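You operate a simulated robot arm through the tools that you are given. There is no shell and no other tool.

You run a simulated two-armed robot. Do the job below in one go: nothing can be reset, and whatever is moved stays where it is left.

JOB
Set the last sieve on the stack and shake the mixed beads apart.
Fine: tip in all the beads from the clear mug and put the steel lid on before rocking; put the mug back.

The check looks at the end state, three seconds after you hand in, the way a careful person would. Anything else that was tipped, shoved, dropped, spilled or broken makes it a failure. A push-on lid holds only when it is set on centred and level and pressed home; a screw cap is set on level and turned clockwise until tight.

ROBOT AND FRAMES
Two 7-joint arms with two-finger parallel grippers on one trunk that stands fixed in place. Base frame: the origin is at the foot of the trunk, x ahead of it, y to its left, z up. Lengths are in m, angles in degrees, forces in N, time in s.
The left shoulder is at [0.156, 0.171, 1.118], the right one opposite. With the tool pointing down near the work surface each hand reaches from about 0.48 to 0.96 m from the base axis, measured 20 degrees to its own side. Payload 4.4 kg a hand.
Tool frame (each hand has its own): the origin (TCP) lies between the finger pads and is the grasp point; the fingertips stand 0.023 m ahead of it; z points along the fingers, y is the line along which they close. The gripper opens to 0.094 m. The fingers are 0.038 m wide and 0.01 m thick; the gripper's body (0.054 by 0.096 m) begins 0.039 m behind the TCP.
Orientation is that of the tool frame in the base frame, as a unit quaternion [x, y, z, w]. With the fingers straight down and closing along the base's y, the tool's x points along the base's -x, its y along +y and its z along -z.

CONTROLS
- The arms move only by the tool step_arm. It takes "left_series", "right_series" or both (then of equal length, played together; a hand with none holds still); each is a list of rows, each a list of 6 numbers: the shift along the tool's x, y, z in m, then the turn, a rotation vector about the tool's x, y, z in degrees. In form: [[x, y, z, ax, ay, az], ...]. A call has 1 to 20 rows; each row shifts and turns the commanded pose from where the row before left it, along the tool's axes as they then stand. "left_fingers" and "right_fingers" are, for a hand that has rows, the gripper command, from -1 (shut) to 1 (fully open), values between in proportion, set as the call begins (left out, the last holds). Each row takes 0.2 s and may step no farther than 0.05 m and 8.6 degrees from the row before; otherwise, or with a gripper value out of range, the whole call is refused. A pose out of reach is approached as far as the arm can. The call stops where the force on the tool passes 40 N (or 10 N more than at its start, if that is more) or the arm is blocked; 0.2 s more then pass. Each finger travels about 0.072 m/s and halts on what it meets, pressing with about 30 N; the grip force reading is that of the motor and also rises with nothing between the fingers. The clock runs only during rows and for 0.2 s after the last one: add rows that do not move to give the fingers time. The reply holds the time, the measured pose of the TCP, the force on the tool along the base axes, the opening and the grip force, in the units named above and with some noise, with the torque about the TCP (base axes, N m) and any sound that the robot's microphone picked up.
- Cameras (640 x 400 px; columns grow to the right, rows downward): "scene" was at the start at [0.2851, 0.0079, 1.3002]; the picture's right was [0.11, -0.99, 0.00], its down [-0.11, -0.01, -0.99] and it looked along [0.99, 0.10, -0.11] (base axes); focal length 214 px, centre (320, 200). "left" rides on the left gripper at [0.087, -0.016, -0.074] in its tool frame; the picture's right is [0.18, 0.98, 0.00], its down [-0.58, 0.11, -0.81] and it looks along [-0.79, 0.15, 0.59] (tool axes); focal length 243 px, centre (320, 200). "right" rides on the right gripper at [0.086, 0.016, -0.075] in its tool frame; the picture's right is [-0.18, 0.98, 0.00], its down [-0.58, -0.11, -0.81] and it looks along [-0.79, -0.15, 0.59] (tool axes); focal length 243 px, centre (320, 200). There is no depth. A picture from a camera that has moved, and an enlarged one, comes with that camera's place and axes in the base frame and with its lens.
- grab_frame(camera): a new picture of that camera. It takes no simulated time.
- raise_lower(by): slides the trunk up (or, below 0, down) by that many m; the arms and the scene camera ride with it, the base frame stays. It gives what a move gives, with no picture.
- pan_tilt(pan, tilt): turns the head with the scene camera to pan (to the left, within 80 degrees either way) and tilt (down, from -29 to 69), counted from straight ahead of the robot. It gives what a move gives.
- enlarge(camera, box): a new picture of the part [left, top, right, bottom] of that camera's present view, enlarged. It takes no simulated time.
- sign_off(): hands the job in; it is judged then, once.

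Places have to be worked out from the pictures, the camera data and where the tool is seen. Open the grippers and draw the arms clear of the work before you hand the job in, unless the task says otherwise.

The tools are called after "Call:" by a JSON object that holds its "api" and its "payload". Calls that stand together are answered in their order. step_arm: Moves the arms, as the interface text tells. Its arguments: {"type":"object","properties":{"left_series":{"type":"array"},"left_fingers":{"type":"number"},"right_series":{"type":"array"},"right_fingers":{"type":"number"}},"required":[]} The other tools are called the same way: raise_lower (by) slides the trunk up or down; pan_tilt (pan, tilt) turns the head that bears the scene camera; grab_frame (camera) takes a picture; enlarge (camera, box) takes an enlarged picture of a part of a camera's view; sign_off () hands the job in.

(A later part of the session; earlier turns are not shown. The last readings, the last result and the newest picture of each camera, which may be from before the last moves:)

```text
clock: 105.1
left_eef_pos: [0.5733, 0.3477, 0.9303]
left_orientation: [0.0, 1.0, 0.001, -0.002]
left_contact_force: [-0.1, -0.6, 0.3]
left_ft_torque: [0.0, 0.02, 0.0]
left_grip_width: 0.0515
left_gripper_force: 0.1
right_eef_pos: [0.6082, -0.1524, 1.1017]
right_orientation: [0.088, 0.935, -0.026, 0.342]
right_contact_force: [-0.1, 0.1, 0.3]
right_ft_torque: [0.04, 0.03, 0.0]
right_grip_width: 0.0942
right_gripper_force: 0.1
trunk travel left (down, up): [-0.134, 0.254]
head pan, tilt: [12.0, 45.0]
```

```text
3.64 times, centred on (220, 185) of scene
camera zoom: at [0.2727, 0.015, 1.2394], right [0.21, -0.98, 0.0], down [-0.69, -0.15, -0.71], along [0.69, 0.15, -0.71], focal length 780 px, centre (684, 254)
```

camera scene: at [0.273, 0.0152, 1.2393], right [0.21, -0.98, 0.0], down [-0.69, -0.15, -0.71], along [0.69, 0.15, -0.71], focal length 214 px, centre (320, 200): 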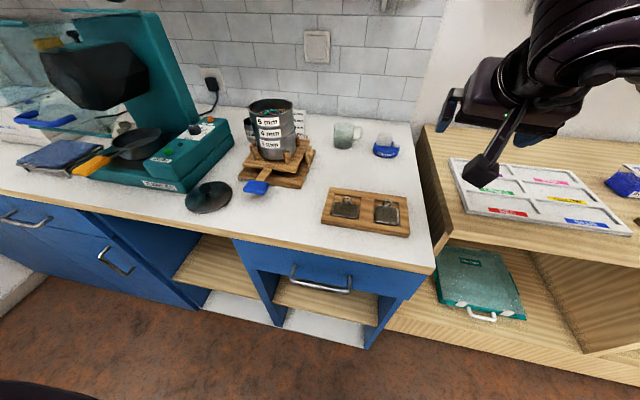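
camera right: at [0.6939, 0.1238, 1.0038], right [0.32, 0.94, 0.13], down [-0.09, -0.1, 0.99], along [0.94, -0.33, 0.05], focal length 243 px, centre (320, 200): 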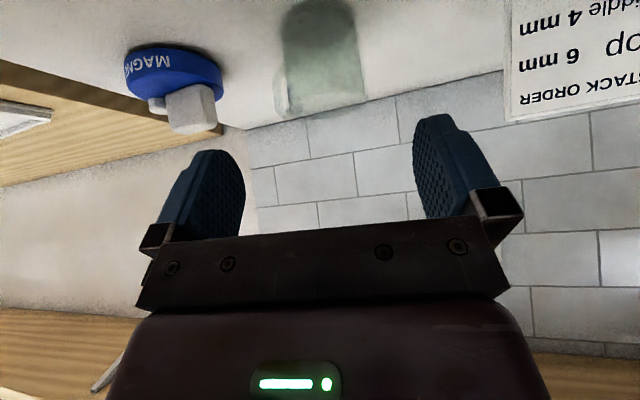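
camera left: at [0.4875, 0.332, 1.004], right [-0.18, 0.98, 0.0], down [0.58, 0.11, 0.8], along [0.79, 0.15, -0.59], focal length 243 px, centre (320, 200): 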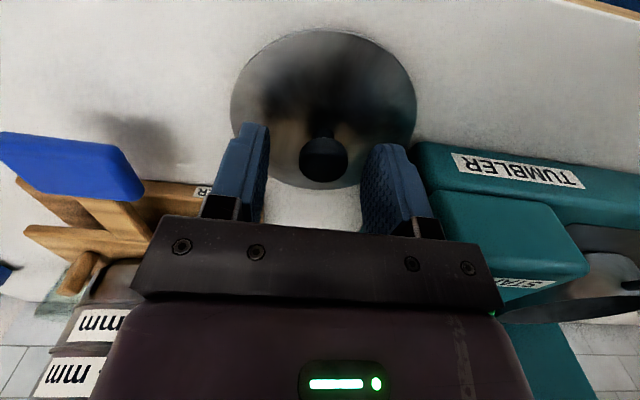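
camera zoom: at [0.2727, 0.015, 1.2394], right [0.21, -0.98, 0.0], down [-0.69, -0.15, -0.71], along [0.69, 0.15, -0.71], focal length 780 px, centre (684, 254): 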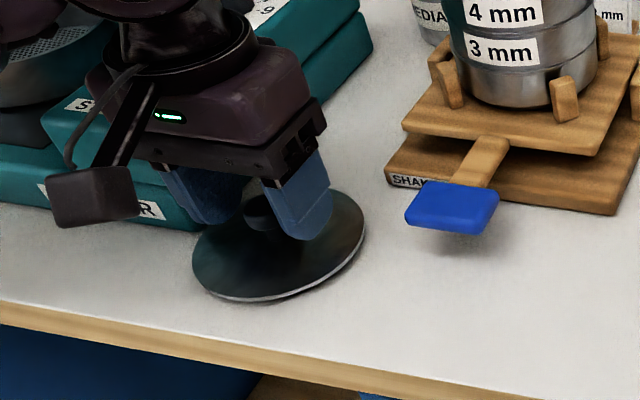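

The knob lies centred between the fingers. I lower to z≈0.914 and grip it.

Call:
{"api": "step_arm", "payload": {"left_series": [[0, 0.001, 0.008, 0, 0, 0], [0, 0, 0.008, 0, 0, 0], [0, 0, 0, 0, 0, 0]]}}

Call:
{"api": "step_arm", "payload": {"left_series": [[0, 0, 0, 0, 0, 0], [0, 0, 0, 0, 0, 0], [0, 0, 0, 0, 0, 0], [0, 0, 0, 0, 0, 0]], "left_fingers": -1}}

Call:
{"api": "grab_frame", "payload": {"camera": "left"}}

Call:
{"api": "enlarge", "payload": {"camera": "scene", "box": [150, 130, 290, 240]}}

```text
clock: 105.9
left_eef_pos: [0.5742, 0.3491, 0.9147]
left_orientation: [-0.001, 1.0, 0.0, -0.001]
left_contact_force: [0.2, -1.6, 2.2]
left_ft_torque: [-0.06, -0.05, -0.01]
left_grip_width: 0.0516
left_gripper_force: 0.0
right_eef_pos: [0.6076, -0.1518, 1.102]
right_orientation: [0.088, 0.935, -0.026, 0.342]
right_contact_force: [0.2, -0.2, 0.9]
right_ft_torque: [0.01, -0.01, 0.0]
right_grip_width: 0.094
right_gripper_force: 0.0
trunk travel left (down, up): [-0.134, 0.254]
head pan, tilt: [12.0, 45.0]
```

```text
clock: 106.9
left_eef_pos: [0.5745, 0.35, 0.9159]
left_orientation: [-0.001, 1.0, 0.001, -0.002]
left_contact_force: [0.8, -0.4, 4.6]
left_ft_torque: [-0.03, -0.09, 0.02]
left_grip_width: 0.0241
left_gripper_force: 29.7
right_eef_pos: [0.6075, -0.1517, 1.1015]
right_orientation: [0.089, 0.935, -0.027, 0.342]
right_contact_force: [-0.8, 0.0, -0.1]
right_ft_torque: [-0.01, -0.01, 0.01]
right_grip_width: 0.0939
right_gripper_force: 0.1
trunk travel left (down, up): [-0.134, 0.254]
head pan, tilt: [12.0, 45.0]
```

```text
taken
camera left: at [0.4879, 0.3333, 0.9883], right [-0.18, 0.98, 0.0], down [0.58, 0.11, 0.8], along [0.79, 0.15, -0.59], focal length 243 px, centre (320, 200)
```

left: 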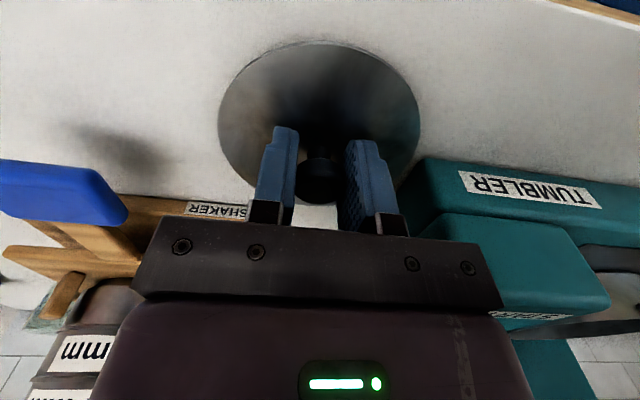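

```text
3.64 times, centred on (220, 185) of scene
camera zoom: at [0.2727, 0.0149, 1.2394], right [0.21, -0.98, 0.0], down [-0.69, -0.15, -0.71], along [0.69, 0.15, -0.71], focal length 780 px, centre (684, 254)
```

zoom: 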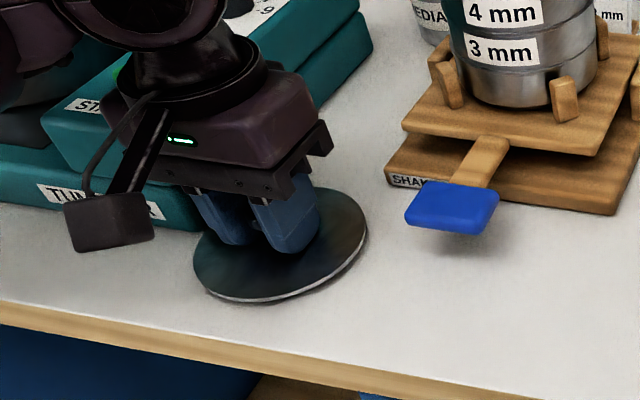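

The knob is held (24 mm). I lift the lid straight up to z≈1.13.

Call:
{"api": "step_arm", "payload": {"left_series": [[0, 0, -0.015, 0, 0, 0], [0, 0, -0.04, 0, 0, 0], [0, 0, -0.04, 0, 0, 0], [0, 0, -0.04, 0, 0, 0], [0, 0, -0.04, 0, 0, 0], [0, 0, -0.04, 0, 0, 0], [0, 0, 0, 0, 0, 0]]}}

Call:
{"api": "grab_frame", "payload": {"camera": "left"}}

Call:
{"api": "grab_frame", "payload": {"camera": "scene"}}

```text
clock: 108.5
left_eef_pos: [0.5751, 0.3475, 1.1286]
left_orientation: [0.0, 1.0, 0.0, -0.003]
left_contact_force: [-0.4, -0.8, -0.1]
left_ft_torque: [0.01, 0.0, 0.0]
left_grip_width: 0.0244
left_gripper_force: 29.8
right_eef_pos: [0.6085, -0.1516, 1.1]
right_orientation: [0.089, 0.936, -0.027, 0.34]
right_contact_force: [-0.3, -0.4, -0.1]
right_ft_torque: [0.02, 0.01, 0.02]
right_grip_width: 0.0941
right_gripper_force: 0.1
trunk travel left (down, up): [-0.134, 0.254]
head pan, tilt: [12.0, 45.0]
```

```text
taken
camera left: at [0.4895, 0.3322, 1.2026], right [-0.18, 0.98, 0.0], down [0.59, 0.11, 0.8], along [0.79, 0.15, -0.59], focal length 243 px, centre (320, 200)
```

left: 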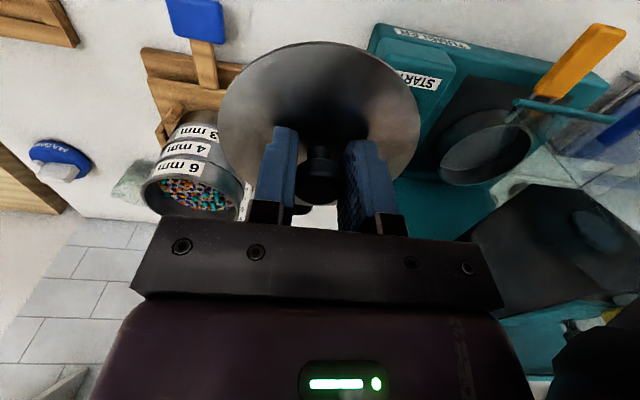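

```text
taken
camera scene: at [0.2734, 0.0152, 1.2391], right [0.21, -0.98, 0.0], down [-0.69, -0.15, -0.71], along [0.69, 0.15, -0.71], focal length 214 px, centre (320, 200)
```

scene: 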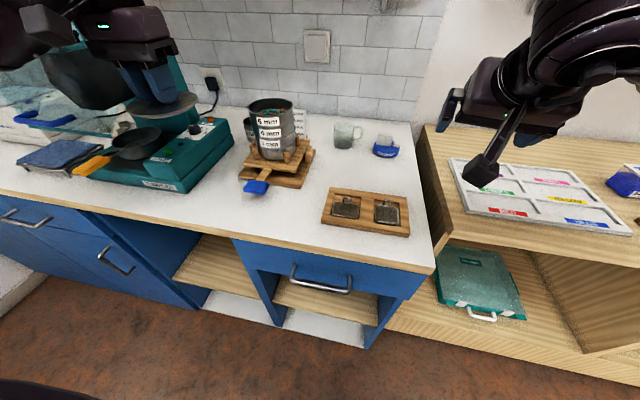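

Lid is level in the grip. I carry it over to the stack at this height.

Call:
{"api": "step_arm", "payload": {"left_series": [[-0.0322, -0.0237, 0, 0, 0, 0], [-0.0322, -0.0237, 0, 0, 0, 0], [-0.0322, -0.0237, 0, 0, 0, 0], [-0.0322, -0.0237, 0, 0, 0, 0], [-0.0322, -0.0237, 0, 0, 0, 0], [0, 0, 0, 0, 0, 0]]}}

Call:
{"api": "grab_frame", "payload": {"camera": "left"}}

Call:
{"api": "enlarge", "payload": {"camera": "scene", "box": [210, 50, 330, 190]}}

```text
clock: 109.9
left_eef_pos: [0.735, 0.2314, 1.1303]
left_orientation: [0.001, 1.0, 0.001, -0.001]
left_contact_force: [0.0, 0.3, -1.0]
left_ft_torque: [0.02, -0.02, 0.02]
left_grip_width: 0.0243
left_gripper_force: 30.3
right_eef_pos: [0.6066, -0.153, 1.1015]
right_orientation: [0.089, 0.935, -0.027, 0.342]
right_contact_force: [-0.3, -0.2, 0.5]
right_ft_torque: [-0.02, -0.02, 0.0]
right_grip_width: 0.094
right_gripper_force: 0.0
trunk travel left (down, up): [-0.134, 0.254]
head pan, tilt: [12.0, 45.0]
```

```text
taken
camera left: at [0.6487, 0.2146, 1.2033], right [-0.18, 0.98, 0.0], down [0.58, 0.11, 0.81], along [0.79, 0.15, -0.59], focal length 243 px, centre (320, 200)
```

left: 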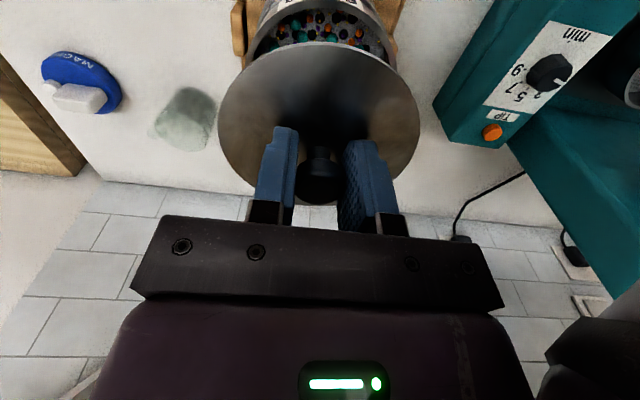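

```text
2.86 times, centred on (270, 120) of scene
camera zoom: at [0.2725, 0.015, 1.2395], right [0.21, -0.98, 0.0], down [-0.69, -0.15, -0.71], along [0.69, 0.15, -0.71], focal length 613 px, centre (463, 429)
```

zoom: 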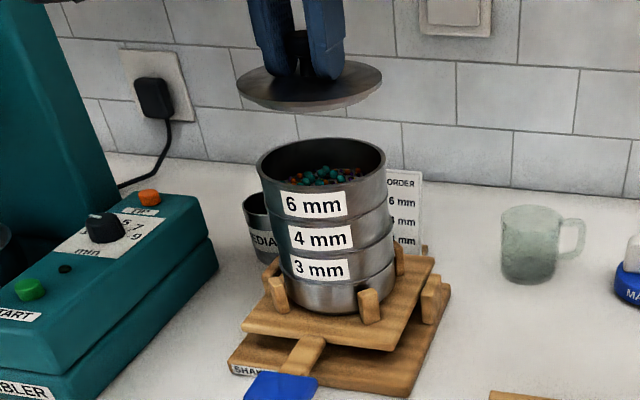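

The view is clear. I zoom in to measure lid and rim extents precisely.

Call:
{"api": "enlarge", "payload": {"camera": "scene", "box": [234, 50, 294, 120]}}

Call:
{"api": "enlarge", "payload": {"camera": "scene", "box": [240, 90, 300, 130]}}

Call:
{"api": "enlarge", "payload": {"camera": "left", "box": [200, 0, 440, 215]}}

```text
5.71 times, centred on (264, 85) of scene
camera zoom: at [0.2725, 0.015, 1.2395], right [0.21, -0.98, 0.0], down [-0.69, -0.15, -0.71], along [0.69, 0.15, -0.71], focal length 1226 px, centre (640, 857)
```

zoom: 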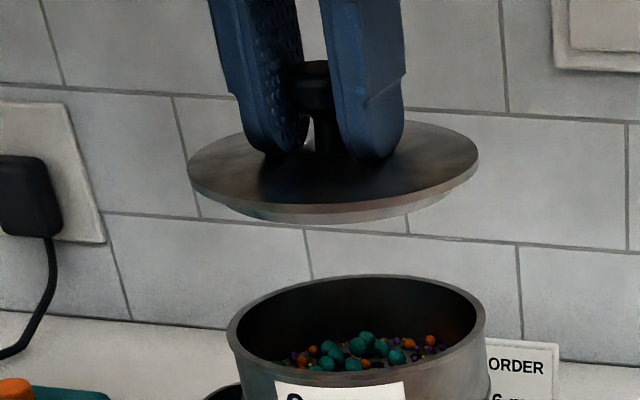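

```text
10.00 times, centred on (270, 110) of scene
camera zoom: at [0.2725, 0.015, 1.2395], right [0.21, -0.98, 0.0], down [-0.69, -0.15, -0.71], along [0.69, 0.15, -0.71], focal length 2145 px, centre (820, 1100)
```

zoom: 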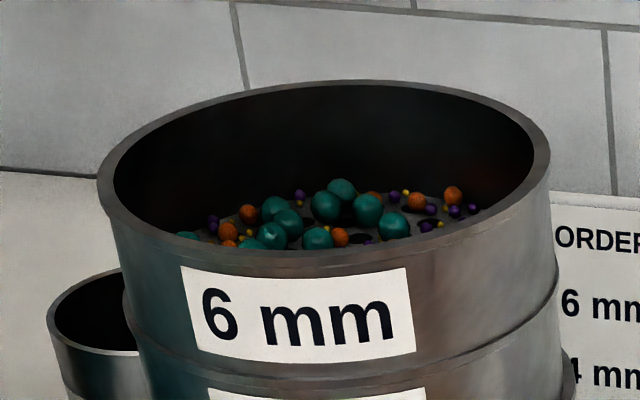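

```text
1.86 times, centred on (320, 108) of left
camera zoom: at [0.6487, 0.2146, 1.2033], right [-0.18, 0.98, 0.0], down [0.58, 0.11, 0.81], along [0.79, 0.15, -0.59], focal length 451 px, centre (320, 372)
```

zoom: 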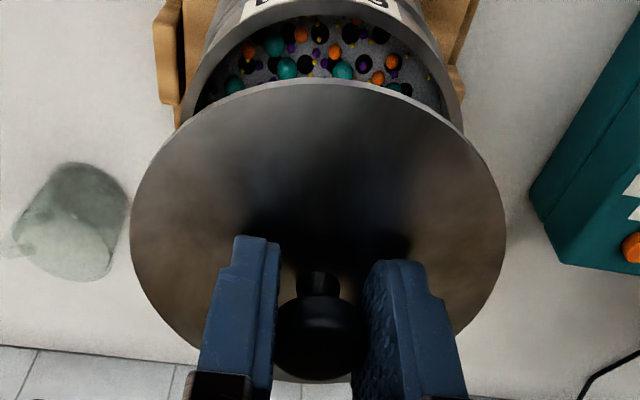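

The lid has a short plug under its disc. Lateral offset is ≈1 mm; I correct that and lower to about 1 cm above the rim for the final alignment check.

Call:
{"api": "step_arm", "payload": {"left_series": [[0, 0.001, 0.012, 0, 0, 0], [0, 0, 0.014, 0, 0, 0], [0, 0, 0.012, 0, 0, 0], [0, 0, 0, 0, 0, 0]]}}

Call:
{"api": "enlarge", "payload": {"camera": "scene", "box": [236, 70, 300, 120]}}

Call:
{"api": "enlarge", "payload": {"camera": "left", "box": [200, 0, 440, 215]}}

```text
clock: 110.9
left_eef_pos: [0.7342, 0.2304, 1.0911]
left_orientation: [0.0, 1.0, 0.0, -0.002]
left_contact_force: [-0.3, 0.9, -0.5]
left_ft_torque: [-0.02, -0.02, 0.01]
left_grip_width: 0.0241
left_gripper_force: 29.7
right_eef_pos: [0.6067, -0.1523, 1.1015]
right_orientation: [0.089, 0.935, -0.027, 0.342]
right_contact_force: [-0.2, -0.7, 0.2]
right_ft_torque: [-0.01, 0.0, 0.0]
right_grip_width: 0.0939
right_gripper_force: 0.2
trunk travel left (down, up): [-0.134, 0.254]
head pan, tilt: [12.0, 45.0]
```

```text
8.00 times, centred on (268, 95) of scene
camera zoom: at [0.2728, 0.0152, 1.2394], right [0.21, -0.98, 0.0], down [-0.69, -0.15, -0.71], along [0.69, 0.15, -0.71], focal length 1716 px, centre (736, 1040)
```

zoom: 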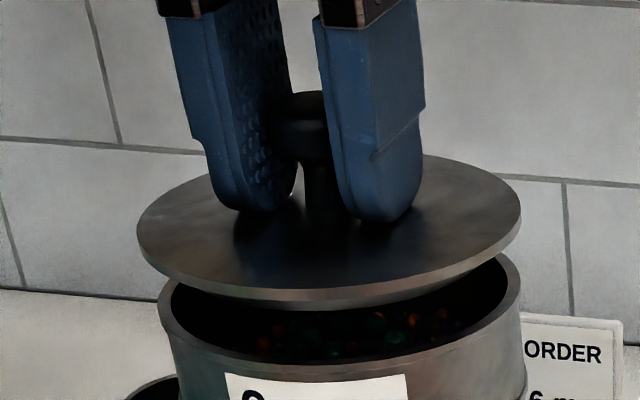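

```text
1.86 times, centred on (320, 108) of left
camera zoom: at [0.6488, 0.2153, 1.1647], right [-0.18, 0.98, 0.0], down [0.58, 0.11, 0.8], along [0.79, 0.15, -0.59], focal length 451 px, centre (320, 372)
```

zoom: 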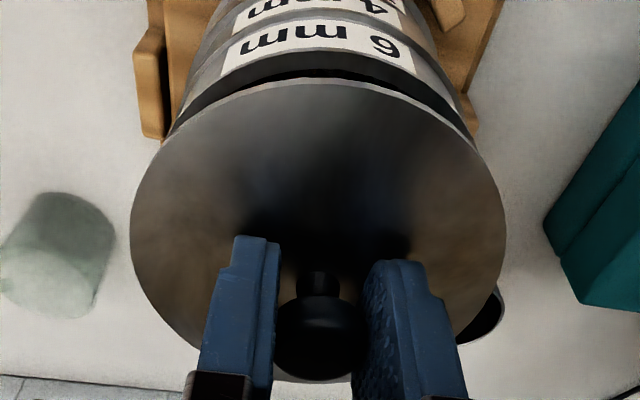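

Sideways is within 1 mm. For fore-aft alignment I zoom on the gap at the front edge in the left hand view.

Call:
{"api": "enlarge", "payload": {"camera": "left", "box": [270, 0, 370, 60]}}

Call:
{"api": "enlarge", "payload": {"camera": "left", "box": [240, 0, 420, 120]}}

```text
6.40 times, centred on (320, 30) of left
camera zoom: at [0.6488, 0.2153, 1.1647], right [-0.18, 0.98, 0.0], down [0.58, 0.11, 0.8], along [0.79, 0.15, -0.59], focal length 1553 px, centre (320, 1288)
```

zoom: 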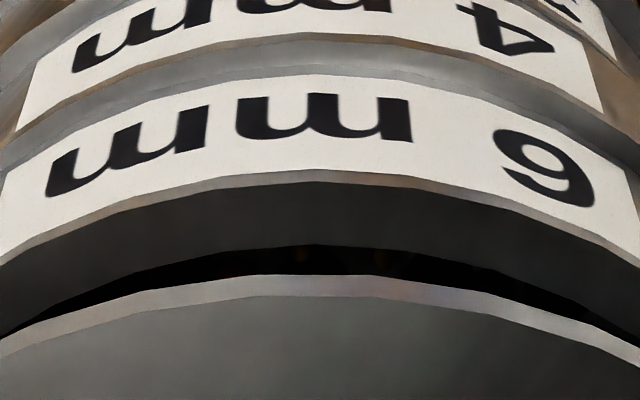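

```text
3.33 times, centred on (330, 60) of left
camera zoom: at [0.6488, 0.2153, 1.1647], right [-0.18, 0.98, 0.0], down [0.58, 0.11, 0.8], along [0.79, 0.15, -0.59], focal length 809 px, centre (287, 667)
```

zoom: 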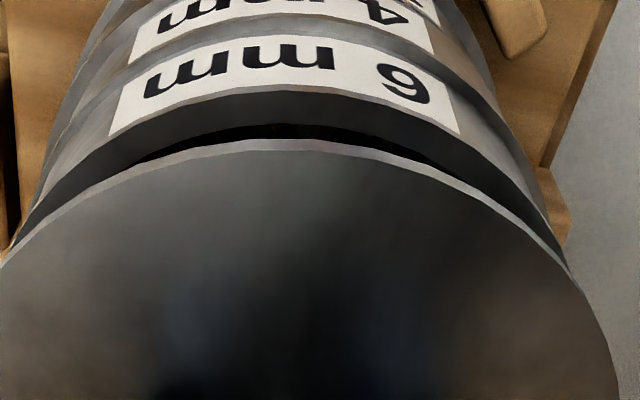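

Measured from the same view, lid and rim centres agree within ~1 mm fore-aft. I shift 1 mm left and lower slowly to contact.

Call:
{"api": "step_arm", "payload": {"left_series": [[0, 0.001, 0.003, 0, 0, 0], [0, 0, 0.003, 0, 0, 0], [0, 0, 0.003, 0, 0, 0], [0, 0, 0.003, 0, 0, 0], [0, 0, 0, 0, 0, 0]]}}

Call:
{"api": "enlarge", "payload": {"camera": "scene", "box": [236, 70, 300, 120]}}

Call:
{"api": "enlarge", "payload": {"camera": "left", "box": [240, 0, 420, 120]}}

```text
clock: 112.1
left_eef_pos: [0.7363, 0.2307, 1.0788]
left_orientation: [0.0, 1.0, 0.0, -0.001]
left_contact_force: [0.4, 0.1, -0.1]
left_ft_torque: [0.01, -0.05, -0.01]
left_grip_width: 0.0242
left_gripper_force: 30.1
right_eef_pos: [0.6076, -0.1529, 1.101]
right_orientation: [0.09, 0.935, -0.028, 0.342]
right_contact_force: [0.2, -0.2, -0.2]
right_ft_torque: [-0.01, 0.02, 0.0]
right_grip_width: 0.0941
right_gripper_force: 0.0
trunk travel left (down, up): [-0.134, 0.254]
head pan, tilt: [12.0, 45.0]
```

```text
8.00 times, centred on (268, 95) of scene
camera zoom: at [0.2729, 0.0151, 1.2393], right [0.21, -0.98, 0.0], down [-0.69, -0.15, -0.71], along [0.69, 0.15, -0.71], focal length 1716 px, centre (736, 1040)
```

zoom: 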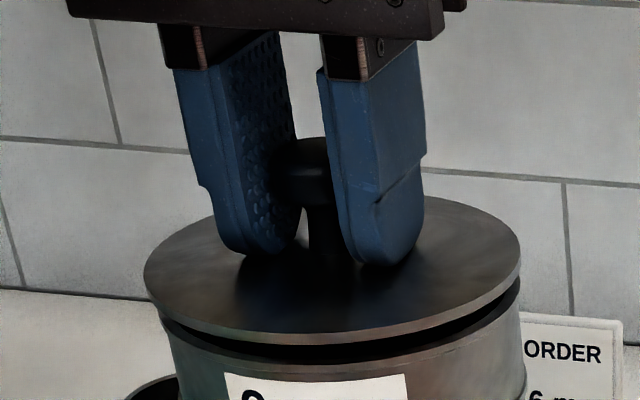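

```text
3.33 times, centred on (330, 60) of left
camera zoom: at [0.6496, 0.2167, 1.1527], right [-0.18, 0.98, 0.0], down [0.58, 0.11, 0.8], along [0.79, 0.15, -0.59], focal length 809 px, centre (287, 667)
```

zoom: 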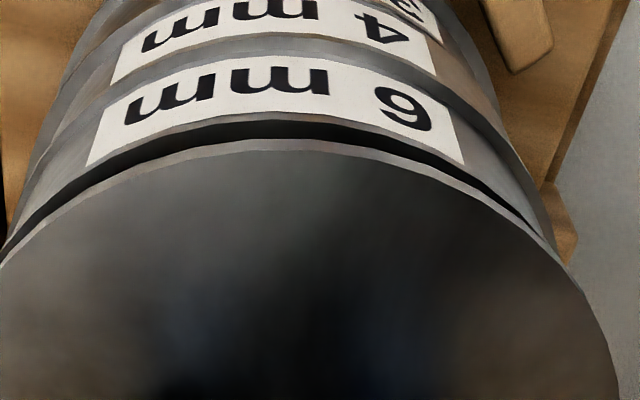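

Centring now matches (lid and rim lateral centres equal). I lower in 1.5 mm steps so the plug enters.

Call:
{"api": "step_arm", "payload": {"left_series": [[0, 0, 0.0015, 0, 0, 0], [0, 0, 0.0015, 0, 0, 0], [0, 0, 0, 0, 0, 0]]}}

Call:
{"api": "step_arm", "payload": {"left_series": [[0, 0, 0.0015, 0, 0, 0], [0, 0, 0.0015, 0, 0, 0], [0, 0, 0, 0, 0, 0]]}}

Call:
{"api": "enlarge", "payload": {"camera": "scene", "box": [236, 70, 300, 120]}}

Call:
{"api": "enlarge", "payload": {"camera": "left", "box": [240, 0, 420, 120]}}

```text
clock: 112.9
left_eef_pos: [0.7355, 0.2326, 1.0752]
left_orientation: [0.0, 1.0, 0.001, -0.001]
left_contact_force: [-0.9, 0.4, -0.6]
left_ft_torque: [-0.02, 0.0, 0.03]
left_grip_width: 0.0242
left_gripper_force: 30.4
right_eef_pos: [0.6069, -0.1523, 1.1013]
right_orientation: [0.088, 0.935, -0.027, 0.341]
right_contact_force: [0.4, 0.6, 0.3]
right_ft_torque: [0.0, -0.01, 0.01]
right_grip_width: 0.0938
right_gripper_force: 0.1
trunk travel left (down, up): [-0.134, 0.254]
head pan, tilt: [12.0, 45.0]
```

```text
clock: 113.7
left_eef_pos: [0.7352, 0.2326, 1.0739]
left_orientation: [0.0, 1.0, 0.001, -0.001]
left_contact_force: [1.0, 0.0, 5.6]
left_ft_torque: [-0.02, -0.32, -0.01]
left_grip_width: 0.024
left_gripper_force: 29.9
right_eef_pos: [0.6071, -0.1515, 1.1021]
right_orientation: [0.088, 0.935, -0.026, 0.341]
right_contact_force: [0.3, -0.1, 1.1]
right_ft_torque: [0.0, -0.01, 0.03]
right_grip_width: 0.0941
right_gripper_force: 0.0
trunk travel left (down, up): [-0.134, 0.254]
head pan, tilt: [12.0, 45.0]
```

```text
8.00 times, centred on (268, 95) of scene
camera zoom: at [0.2723, 0.0149, 1.2396], right [0.21, -0.98, 0.0], down [-0.69, -0.15, -0.71], along [0.69, 0.15, -0.71], focal length 1716 px, centre (736, 1040)
```

zoom: 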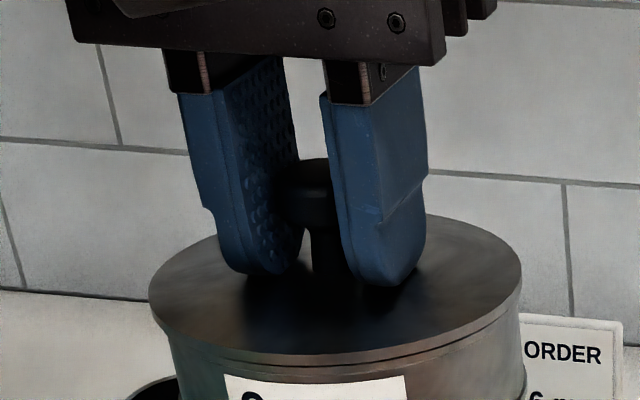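

```text
3.33 times, centred on (330, 60) of left
camera zoom: at [0.649, 0.2167, 1.1475], right [-0.18, 0.98, 0.0], down [0.58, 0.11, 0.81], along [0.79, 0.15, -0.59], focal length 809 px, centre (287, 667)
```

zoom: 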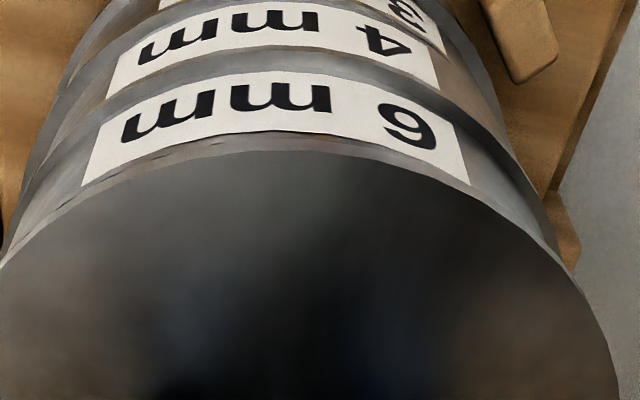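

Contact (5.6 N) with the disc now at rim level. I press down in small steps to push it home, watching force and torque.

Call:
{"api": "step_arm", "payload": {"left_series": [[0, 0, 0.001, 0, 0, 0], [0, 0, 0, 0, 0, 0]]}}

Call:
{"api": "step_arm", "payload": {"left_series": [[0, 0, 0.001, 0, 0, 0], [0, 0, 0, 0, 0, 0]]}}

Call:
{"api": "enlarge", "payload": {"camera": "scene", "box": [220, 70, 320, 190]}}

```text
clock: 114.3
left_eef_pos: [0.7348, 0.2326, 1.0729]
left_orientation: [0.0, 1.0, 0.0, 0.0]
left_contact_force: [1.3, 0.3, 13.8]
left_ft_torque: [0.0, -0.51, 0.02]
left_grip_width: 0.0243
left_gripper_force: 30.1
right_eef_pos: [0.6066, -0.152, 1.1022]
right_orientation: [0.089, 0.935, -0.027, 0.342]
right_contact_force: [0.5, 0.5, -0.8]
right_ft_torque: [0.0, 0.01, -0.02]
right_grip_width: 0.0935
right_gripper_force: 0.0
trunk travel left (down, up): [-0.134, 0.254]
head pan, tilt: [12.0, 45.0]
```

```text
clock: 114.9
left_eef_pos: [0.734, 0.2325, 1.0745]
left_orientation: [-0.001, 1.0, 0.0, 0.0]
left_contact_force: [2.2, 0.5, 21.1]
left_ft_torque: [0.06, -0.77, -0.03]
left_grip_width: 0.0242
left_gripper_force: 30.4
right_eef_pos: [0.6056, -0.1525, 1.1029]
right_orientation: [0.089, 0.935, -0.027, 0.343]
right_contact_force: [0.0, -0.3, -0.2]
right_ft_torque: [-0.04, 0.0, -0.01]
right_grip_width: 0.0942
right_gripper_force: 0.1
trunk travel left (down, up): [-0.134, 0.254]
head pan, tilt: [12.0, 45.0]
```

```text
3.33 times, centred on (270, 130) of scene
camera zoom: at [0.271, 0.0147, 1.2401], right [0.21, -0.98, 0.0], down [-0.69, -0.15, -0.71], along [0.69, 0.15, -0.71], focal length 715 px, centre (487, 433)
```

zoom: 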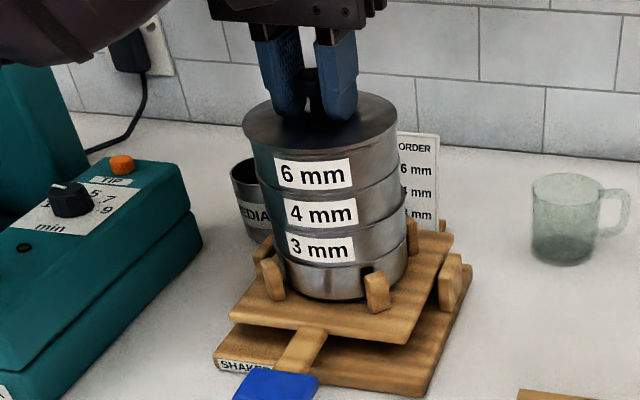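

21 N and no sound yet; the disc sits flush on the rim. I press a little harder to be sure it is home.

Call:
{"api": "step_arm", "payload": {"left_series": [[0, 0, 0.001, 0, 0, 0], [0, 0, 0.001, 0, 0, 0], [0, 0, 0, 0, 0, 0]]}}

Call:
{"api": "enlarge", "payload": {"camera": "scene", "box": [236, 70, 300, 120]}}

Call:
{"api": "enlarge", "payload": {"camera": "left", "box": [200, 0, 440, 215]}}

```text
clock: 115.7
left_eef_pos: [0.7348, 0.2318, 1.0726]
left_orientation: [0.001, 1.0, 0.0, 0.001]
left_contact_force: [2.9, 2.0, 33.9]
left_ft_torque: [0.04, -1.11, -0.02]
left_grip_width: 0.0244
left_gripper_force: 30.3
right_eef_pos: [0.606, -0.1521, 1.1035]
right_orientation: [0.09, 0.934, -0.028, 0.344]
right_contact_force: [0.1, -0.4, -0.2]
right_ft_torque: [-0.04, -0.02, 0.02]
right_grip_width: 0.094
right_gripper_force: 0.0
trunk travel left (down, up): [-0.134, 0.254]
head pan, tilt: [12.0, 45.0]
```

```text
8.00 times, centred on (268, 95) of scene
camera zoom: at [0.2699, 0.0144, 1.2404], right [0.21, -0.98, 0.0], down [-0.69, -0.15, -0.71], along [0.69, 0.15, -0.71], focal length 1716 px, centre (736, 1040)
```

zoom: 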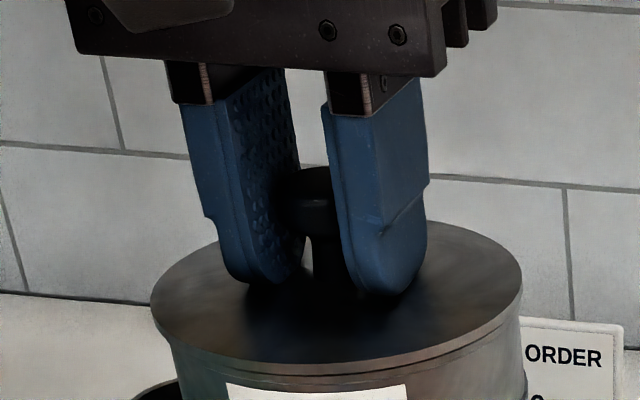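

```text
1.86 times, centred on (320, 108) of left
camera zoom: at [0.6468, 0.2164, 1.1464], right [-0.18, 0.98, 0.0], down [0.58, 0.11, 0.81], along [0.79, 0.15, -0.59], focal length 451 px, centre (320, 372)
```

zoom: 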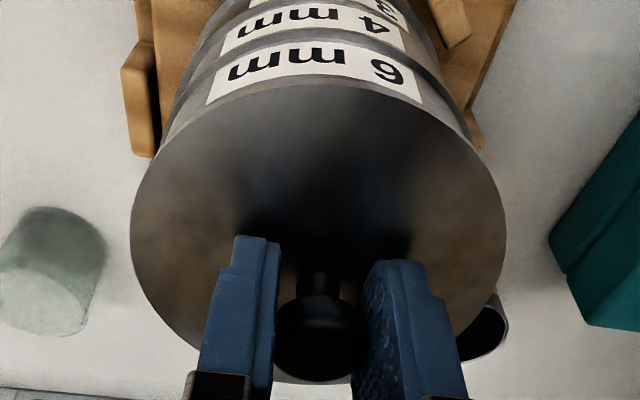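

34 N pressed, disc flush. I relax most of the force, open the fingers and lift away to inspect.

Call:
{"api": "step_arm", "payload": {"left_series": [[0, 0, -0.003, 0, 0, 0], [0, 0, 0, 0, 0, 0]]}}

Call:
{"api": "step_arm", "payload": {"left_series": [[0, 0, 0, 0, 0, 0], [0, 0, 0, 0, 0, 0], [0, 0, 0, 0, 0, 0], [0, 0, -0.02, 0, 0, 0], [0, 0, -0.04, 0, 0, 0], [0, 0, 0, 0, 0, 0]], "left_fingers": 0.1}}

Call:
{"api": "enlarge", "payload": {"camera": "scene", "box": [220, 70, 320, 190]}}

Call:
{"api": "enlarge", "payload": {"camera": "scene", "box": [236, 80, 300, 130]}}

Call:
{"api": "grab_frame", "payload": {"camera": "left"}}

```text
clock: 116.3
left_eef_pos: [0.7352, 0.2317, 1.0737]
left_orientation: [0.0, 1.0, 0.002, 0.0]
left_contact_force: [1.4, 0.8, 26.6]
left_ft_torque: [-0.04, -0.81, 0.01]
left_grip_width: 0.0243
left_gripper_force: 30.4
right_eef_pos: [0.6062, -0.1522, 1.1015]
right_orientation: [0.089, 0.935, -0.027, 0.343]
right_contact_force: [0.5, -0.6, 0.6]
right_ft_torque: [0.03, 0.0, -0.01]
right_grip_width: 0.0941
right_gripper_force: 0.0
trunk travel left (down, up): [-0.134, 0.254]
head pan, tilt: [12.0, 45.0]
```

```text
clock: 117.7
left_eef_pos: [0.7379, 0.2317, 1.1278]
left_orientation: [0.0, 1.0, 0.001, -0.005]
left_contact_force: [1.0, 0.4, -0.7]
left_ft_torque: [0.03, 0.03, -0.02]
left_grip_width: 0.0517
left_gripper_force: 0.1
right_eef_pos: [0.6091, -0.1516, 1.0989]
right_orientation: [0.089, 0.936, -0.027, 0.34]
right_contact_force: [0.4, -0.1, -0.7]
right_ft_torque: [0.02, 0.0, 0.02]
right_grip_width: 0.0939
right_gripper_force: 0.1
trunk travel left (down, up): [-0.134, 0.254]
head pan, tilt: [12.0, 45.0]
```

```text
3.33 times, centred on (270, 130) of scene
camera zoom: at [0.2748, 0.0152, 1.2383], right [0.21, -0.98, 0.0], down [-0.69, -0.15, -0.71], along [0.69, 0.15, -0.71], focal length 715 px, centre (487, 433)
```

zoom: 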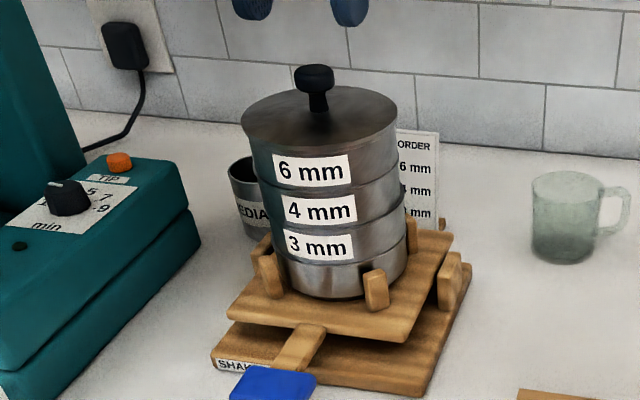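

```text
8.00 times, centred on (268, 105) of scene
camera zoom: at [0.2748, 0.0152, 1.2383], right [0.21, -0.98, 0.0], down [-0.69, -0.15, -0.71], along [0.69, 0.15, -0.71], focal length 1716 px, centre (736, 960)
```

zoom: 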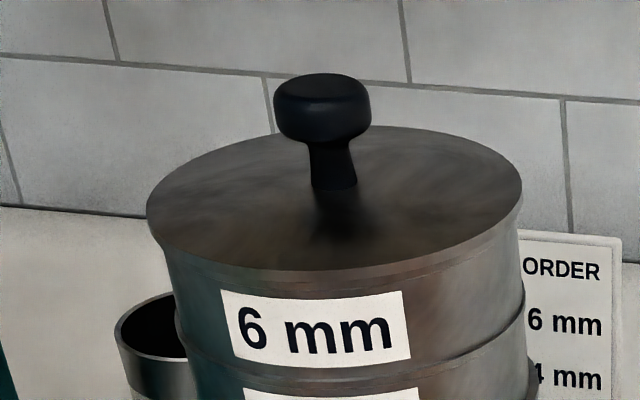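

```text
taken
camera left: at [0.6522, 0.2159, 1.2023], right [-0.18, 0.98, 0.0], down [0.59, 0.11, 0.8], along [0.79, 0.15, -0.6], focal length 243 px, centre (320, 200)
```

left: 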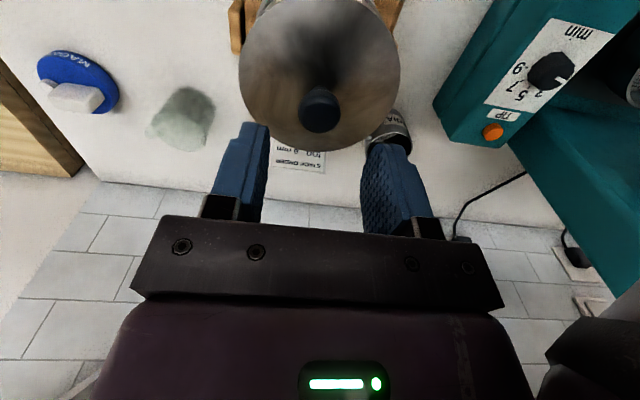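

The lid sits flush and centred. Now the rocking handle: I look closely at the blue paddle and pivot to get its place and size.

Call:
{"api": "enlarge", "payload": {"camera": "scene", "box": [220, 130, 320, 210]}}

Call:
{"api": "step_arm", "payload": {"left_series": [[0.03, 0.01, -0.02, 0, 0, 0], [0.045, 0.01, 0, 0, 0, 0], [0.045, 0.01, 0, 0, 0, 0], [0.045, 0.005, 0, 0, 0, 0], [0.04, 0, 0, 0, 0, 0], [0, 0, 0, 0, 0, 0]], "left_fingers": 0.7}}

Call:
{"api": "grab_frame", "payload": {"camera": "left"}}

Call:
{"api": "enlarge", "payload": {"camera": "left", "box": [180, 0, 400, 180]}}

```text
5.00 times, centred on (270, 170) of scene
camera zoom: at [0.2748, 0.0152, 1.2383], right [0.21, -0.98, 0.0], down [-0.69, -0.15, -0.71], along [0.69, 0.15, -0.71], focal length 1072 px, centre (570, 350)
```

zoom: 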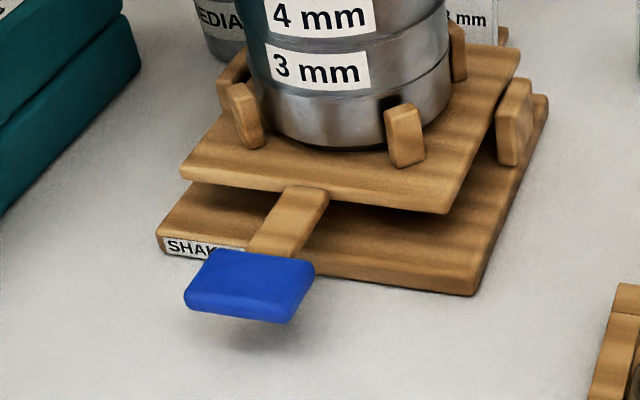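

```text
clock: 119.1
left_eef_pos: [0.5318, 0.2678, 1.1513]
left_orientation: [0.0, 1.0, 0.0, -0.003]
left_contact_force: [0.2, 0.4, 0.5]
left_ft_torque: [0.02, 0.0, -0.02]
left_grip_width: 0.0798
left_gripper_force: 0.1
right_eef_pos: [0.609, -0.1521, 1.1002]
right_orientation: [0.089, 0.936, -0.027, 0.34]
right_contact_force: [0.6, -0.3, -0.1]
right_ft_torque: [0.0, 0.03, -0.01]
right_grip_width: 0.0938
right_gripper_force: 0.1
trunk travel left (down, up): [-0.134, 0.254]
head pan, tilt: [12.0, 45.0]
```

```text
taken
camera left: at [0.4448, 0.2524, 1.2249], right [-0.18, 0.98, 0.0], down [0.59, 0.11, 0.8], along [0.79, 0.15, -0.6], focal length 243 px, centre (320, 200)
```

left: 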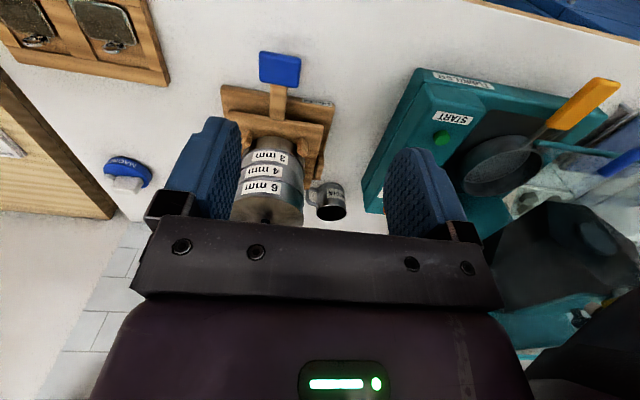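

```text
2.22 times, centred on (290, 90) of left
camera zoom: at [0.4448, 0.2524, 1.2249], right [-0.18, 0.98, 0.0], down [0.59, 0.11, 0.8], along [0.79, 0.15, -0.6], focal length 539 px, centre (387, 444)
```

zoom: 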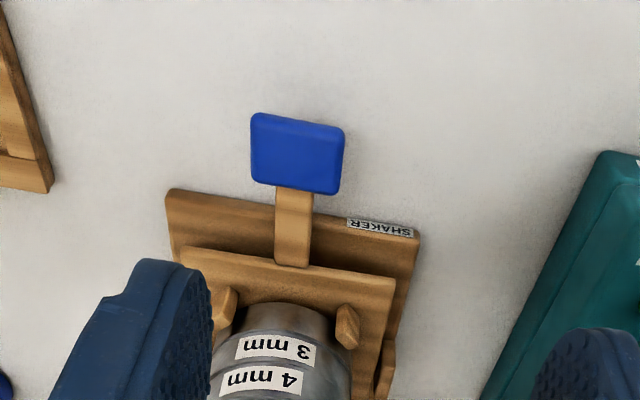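

Paddle: top centre ≈(0.596, 0.231), z≈0.921, about 50 mm wide in y and 36 mm in x. I move the left hand above it with fingers 80 mm open, to straddle its sides.

Call:
{"api": "step_arm", "payload": {"left_series": [[-0.0132, -0.0074, 0.0342, 0, 0, 0], [-0.0132, -0.0074, 0.0342, 0, 0, 0], [-0.0132, -0.0074, 0.0342, 0, 0, 0], [-0.0132, -0.0074, 0.0342, 0, 0, 0], [-0.0132, -0.0074, 0.0342, 0, 0, 0], [0, 0, 0, 0, 0, 0]], "left_fingers": 0.7}}

Call:
{"api": "grab_frame", "payload": {"camera": "left"}}

Call:
{"api": "enlarge", "payload": {"camera": "scene", "box": [220, 110, 320, 210]}}

```text
clock: 120.5
left_eef_pos: [0.5953, 0.2306, 0.9809]
left_orientation: [0.0, 1.0, 0.0, 0.0]
left_contact_force: [-0.8, -0.9, 0.0]
left_ft_torque: [0.0, 0.01, -0.01]
left_grip_width: 0.0801
left_gripper_force: 0.1
right_eef_pos: [0.6075, -0.1521, 1.1015]
right_orientation: [0.088, 0.935, -0.027, 0.342]
right_contact_force: [-0.3, -0.2, 0.4]
right_ft_torque: [0.0, 0.0, 0.02]
right_grip_width: 0.0942
right_gripper_force: 0.0
trunk travel left (down, up): [-0.134, 0.254]
head pan, tilt: [12.0, 45.0]
```

```text
taken
camera left: at [0.5095, 0.2149, 1.0547], right [-0.18, 0.98, 0.0], down [0.58, 0.11, 0.81], along [0.79, 0.15, -0.59], focal length 243 px, centre (320, 200)
```

left: 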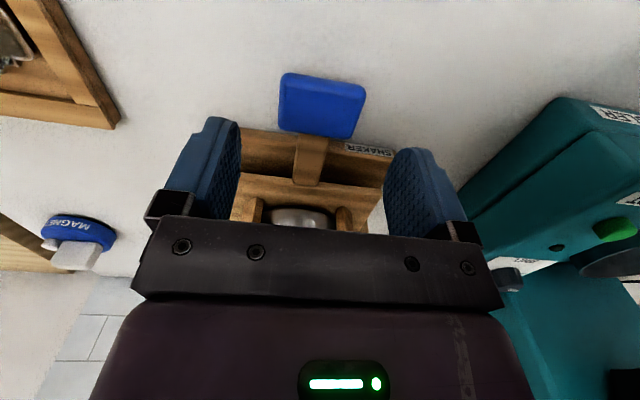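

```text
4.00 times, centred on (270, 160) of scene
camera zoom: at [0.2723, 0.015, 1.2397], right [0.21, -0.98, 0.0], down [-0.69, -0.15, -0.71], along [0.69, 0.15, -0.71], focal length 858 px, centre (520, 360)
```

zoom: 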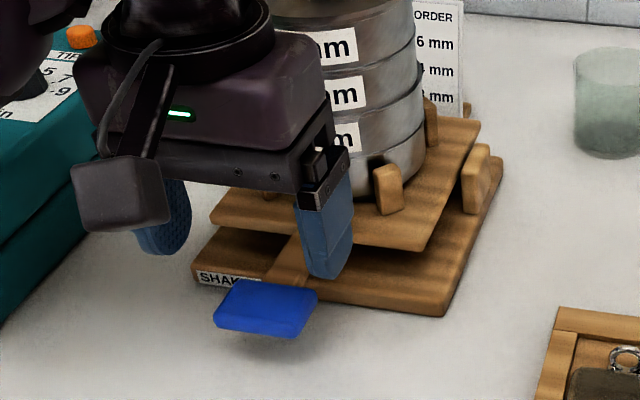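

Paddle centre (0.594, 0.231) lies right under the tool. I descend so the fingertips reach just below it, then grip it.

Call:
{"api": "step_arm", "payload": {"left_series": [[0, 0, 0.02, 0, 0, 0], [0, 0, 0.02, 0, 0, 0], [0, 0, 0.014, 0, 0, 0], [0, 0, 0, 0, 0, 0]]}}

Call:
{"api": "enlarge", "payload": {"camera": "scene", "box": [220, 110, 320, 210]}}

Call:
{"api": "grab_frame", "payload": {"camera": "left"}}

```text
clock: 121.5
left_eef_pos: [0.5964, 0.2305, 0.9281]
left_orientation: [-0.001, 1.0, 0.001, -0.002]
left_contact_force: [0.0, 0.9, -0.3]
left_ft_torque: [0.0, -0.01, -0.01]
left_grip_width: 0.0799
left_gripper_force: 0.0
right_eef_pos: [0.6081, -0.1502, 1.1012]
right_orientation: [0.089, 0.935, -0.027, 0.342]
right_contact_force: [0.8, 0.4, 0.0]
right_ft_torque: [-0.02, 0.02, 0.02]
right_grip_width: 0.0938
right_gripper_force: 0.0
trunk travel left (down, up): [-0.134, 0.254]
head pan, tilt: [12.0, 45.0]
```

```text
4.00 times, centred on (270, 160) of scene
camera zoom: at [0.2728, 0.0151, 1.2394], right [0.21, -0.98, 0.0], down [-0.69, -0.15, -0.71], along [0.69, 0.15, -0.71], focal length 858 px, centre (520, 360)
```

zoom: 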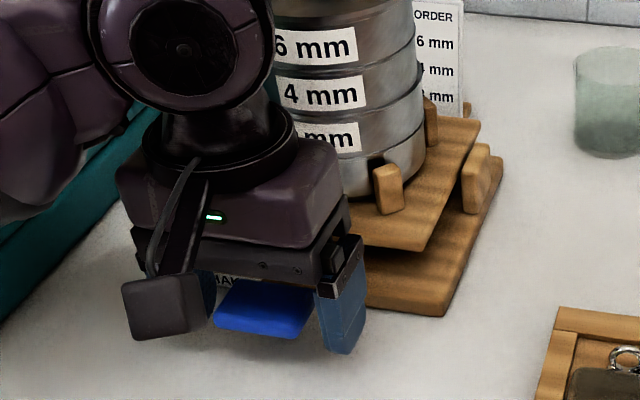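

```text
taken
camera left: at [0.5101, 0.215, 1.0008], right [-0.18, 0.98, 0.0], down [0.58, 0.11, 0.8], along [0.79, 0.15, -0.59], focal length 243 px, centre (320, 200)
```

left: 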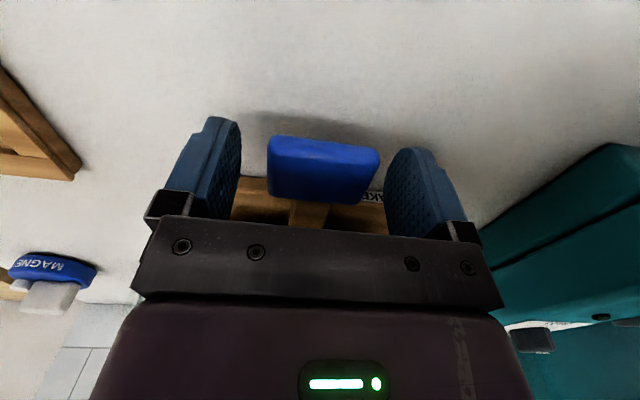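

The wrist would be close to the stack's top when it leans forward, so I tilt the hand back 25° about the paddle before gripping.

Call:
{"api": "step_arm", "payload": {"left_series": [[0, 0, 0, 0, -8.3, 0], [0, 0, 0, 0, -8.3, 0], [0, 0, 0, 0, -8.3, 0], [0, 0, 0, 0, 0, 0]]}}

Call:
{"api": "grab_frame", "payload": {"camera": "left"}}

Call:
{"api": "enlarge", "payload": {"camera": "scene", "box": [210, 90, 330, 210]}}

```text
clock: 122.5
left_eef_pos: [0.5956, 0.2316, 0.9257]
left_orientation: [0.0, 0.977, 0.0, 0.214]
left_contact_force: [0.2, 0.2, -0.3]
left_ft_torque: [-0.03, -0.03, -0.03]
left_grip_width: 0.08
left_gripper_force: 0.1
right_eef_pos: [0.6078, -0.151, 1.1019]
right_orientation: [0.089, 0.935, -0.027, 0.341]
right_contact_force: [0.3, -0.3, -0.2]
right_ft_torque: [-0.01, 0.01, 0.01]
right_grip_width: 0.094
right_gripper_force: 0.1
trunk travel left (down, up): [-0.134, 0.254]
head pan, tilt: [12.0, 45.0]
```

```text
taken
camera left: at [0.4864, 0.2151, 0.9575], right [-0.17, 0.98, -0.08], down [0.19, 0.11, 0.98], along [0.97, 0.15, -0.2], focal length 243 px, centre (320, 200)
```

left: 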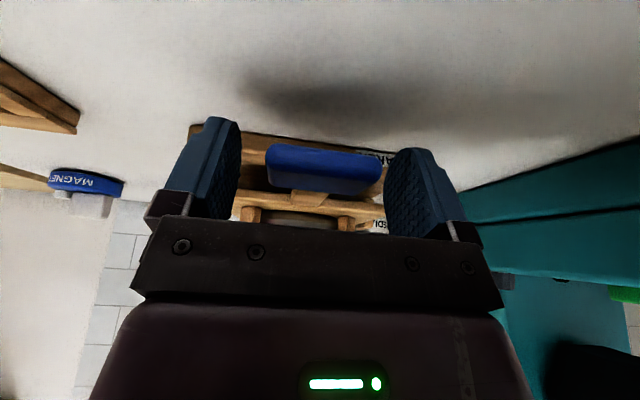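

```text
3.33 times, centred on (270, 150) of scene
camera zoom: at [0.273, 0.0152, 1.2393], right [0.21, -0.98, 0.0], down [-0.69, -0.15, -0.71], along [0.69, 0.15, -0.71], focal length 715 px, centre (487, 367)
```

zoom: 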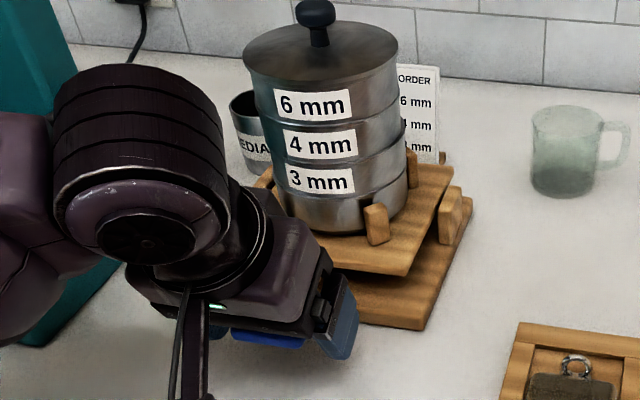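

Clear of the stack now. I close on the paddle's sides.

Call:
{"api": "step_arm", "payload": {"left_series": [[0, 0, 0, 0, 0, 0], [0, 0, 0, 0, 0, 0], [0, 0, 0, 0, 0, 0]], "left_fingers": -1}}

Call:
{"api": "grab_frame", "payload": {"camera": "left"}}

Call:
{"api": "enlarge", "payload": {"camera": "scene", "box": [210, 90, 330, 210]}}

```text
clock: 123.3
left_eef_pos: [0.5959, 0.2306, 0.9274]
left_orientation: [0.0, 0.977, 0.0, 0.215]
left_contact_force: [0.2, -1.6, 1.3]
left_ft_torque: [-0.21, -0.22, 0.3]
left_grip_width: 0.05
left_gripper_force: 45.1
right_eef_pos: [0.6076, -0.1521, 1.101]
right_orientation: [0.088, 0.935, -0.027, 0.341]
right_contact_force: [-0.3, -1.0, 0.3]
right_ft_torque: [0.01, 0.01, 0.02]
right_grip_width: 0.0939
right_gripper_force: 0.0
trunk travel left (down, up): [-0.134, 0.254]
head pan, tilt: [12.0, 45.0]
```

```text
taken
camera left: at [0.4864, 0.2148, 0.9576], right [-0.17, 0.98, -0.08], down [0.19, 0.11, 0.98], along [0.97, 0.15, -0.21], focal length 243 px, centre (320, 200)
```

left: 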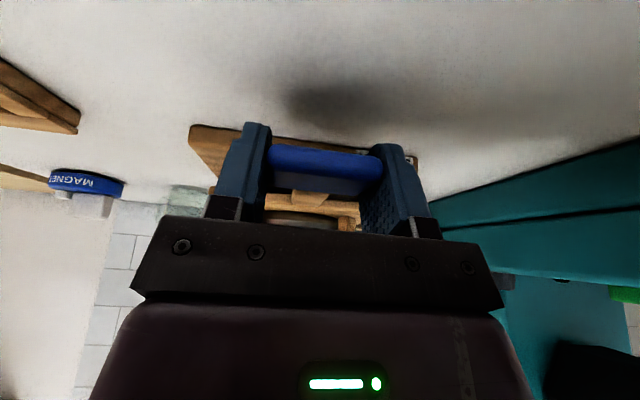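

```text
3.33 times, centred on (270, 150) of scene
camera zoom: at [0.2729, 0.0149, 1.2393], right [0.21, -0.98, 0.0], down [-0.69, -0.15, -0.71], along [0.69, 0.15, -0.71], focal length 715 px, centre (487, 367)
```

zoom: 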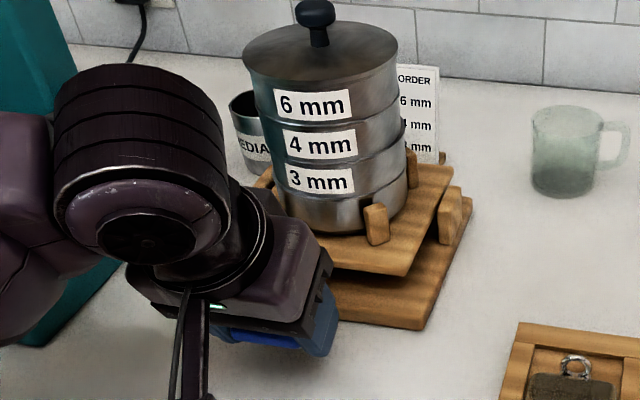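

Firm grip (50 mm). I test the motion gently: raise the handle 8 mm along its arc and see how it responds.

Call:
{"api": "step_arm", "payload": {"left_series": [[-0.0017, 0, -0.0036, 0, 1.5, 0], [-0.0017, 0, -0.0036, 0, 1.5, 0], [0, 0, 0, 0, 0, 0]]}}

Call:
{"api": "enlarge", "payload": {"camera": "scene", "box": [210, 90, 330, 210]}}

```text
clock: 124.1
left_eef_pos: [0.5964, 0.2307, 0.9288]
left_orientation: [0.001, 0.983, 0.001, 0.183]
left_contact_force: [-4.3, -13.0, -35.8]
left_ft_torque: [0.03, -0.16, 1.26]
left_grip_width: 0.05
left_gripper_force: 45.1
right_eef_pos: [0.6102, -0.1526, 1.0984]
right_orientation: [0.088, 0.936, -0.027, 0.339]
right_contact_force: [0.3, -0.2, 0.4]
right_ft_torque: [-0.01, 0.01, 0.02]
right_grip_width: 0.0943
right_gripper_force: 0.0
trunk travel left (down, up): [-0.134, 0.254]
head pan, tilt: [12.0, 45.0]
```

```text
3.33 times, centred on (270, 150) of scene
camera zoom: at [0.2757, 0.0148, 1.2379], right [0.21, -0.98, 0.0], down [-0.69, -0.15, -0.71], along [0.69, 0.15, -0.71], focal length 715 px, centre (487, 367)
```

zoom: 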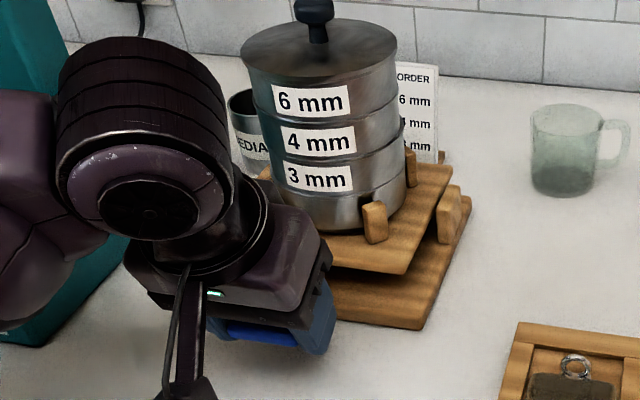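

It resists (36 N) with no motion upward. I return to neutral and check the force there.

Call:
{"api": "step_arm", "payload": {"left_series": [[0.0017, 0, 0.0036, 0, -1.5, 0], [0.0017, 0, 0.0036, 0, -1.5, 0], [0, 0, 0, 0, 0, 0]]}}

Call:
{"api": "step_arm", "payload": {"left_series": [[0.0013, 0, 0.0027, 0, -1, 0], [0, 0, 0, 0, 0, 0]]}}

```text
clock: 124.9
left_eef_pos: [0.5959, 0.2294, 0.9288]
left_orientation: [0.001, 0.976, 0.0, 0.217]
left_contact_force: [-2.3, -7.6, -4.8]
left_ft_torque: [-0.35, 0.89, 0.67]
left_grip_width: 0.0498
left_gripper_force: 44.9
right_eef_pos: [0.6082, -0.1525, 1.1021]
right_orientation: [0.088, 0.935, -0.027, 0.342]
right_contact_force: [-1.1, 0.3, -0.3]
right_ft_torque: [-0.01, 0.02, 0.01]
right_grip_width: 0.0941
right_gripper_force: 0.1
trunk travel left (down, up): [-0.134, 0.254]
head pan, tilt: [12.0, 45.0]
```

```text
clock: 125.5
left_eef_pos: [0.5964, 0.2303, 0.926]
left_orientation: [-0.001, 0.974, 0.0, 0.225]
left_contact_force: [0.4, -3.8, 4.3]
left_ft_torque: [-0.5, -0.52, 0.16]
left_grip_width: 0.0498
left_gripper_force: 44.7
right_eef_pos: [0.608, -0.152, 1.1023]
right_orientation: [0.088, 0.935, -0.026, 0.342]
right_contact_force: [-0.7, -0.7, -0.8]
right_ft_torque: [0.01, -0.02, 0.0]
right_grip_width: 0.0942
right_gripper_force: 0.1
trunk travel left (down, up): [-0.134, 0.254]
head pan, tilt: [12.0, 45.0]
```

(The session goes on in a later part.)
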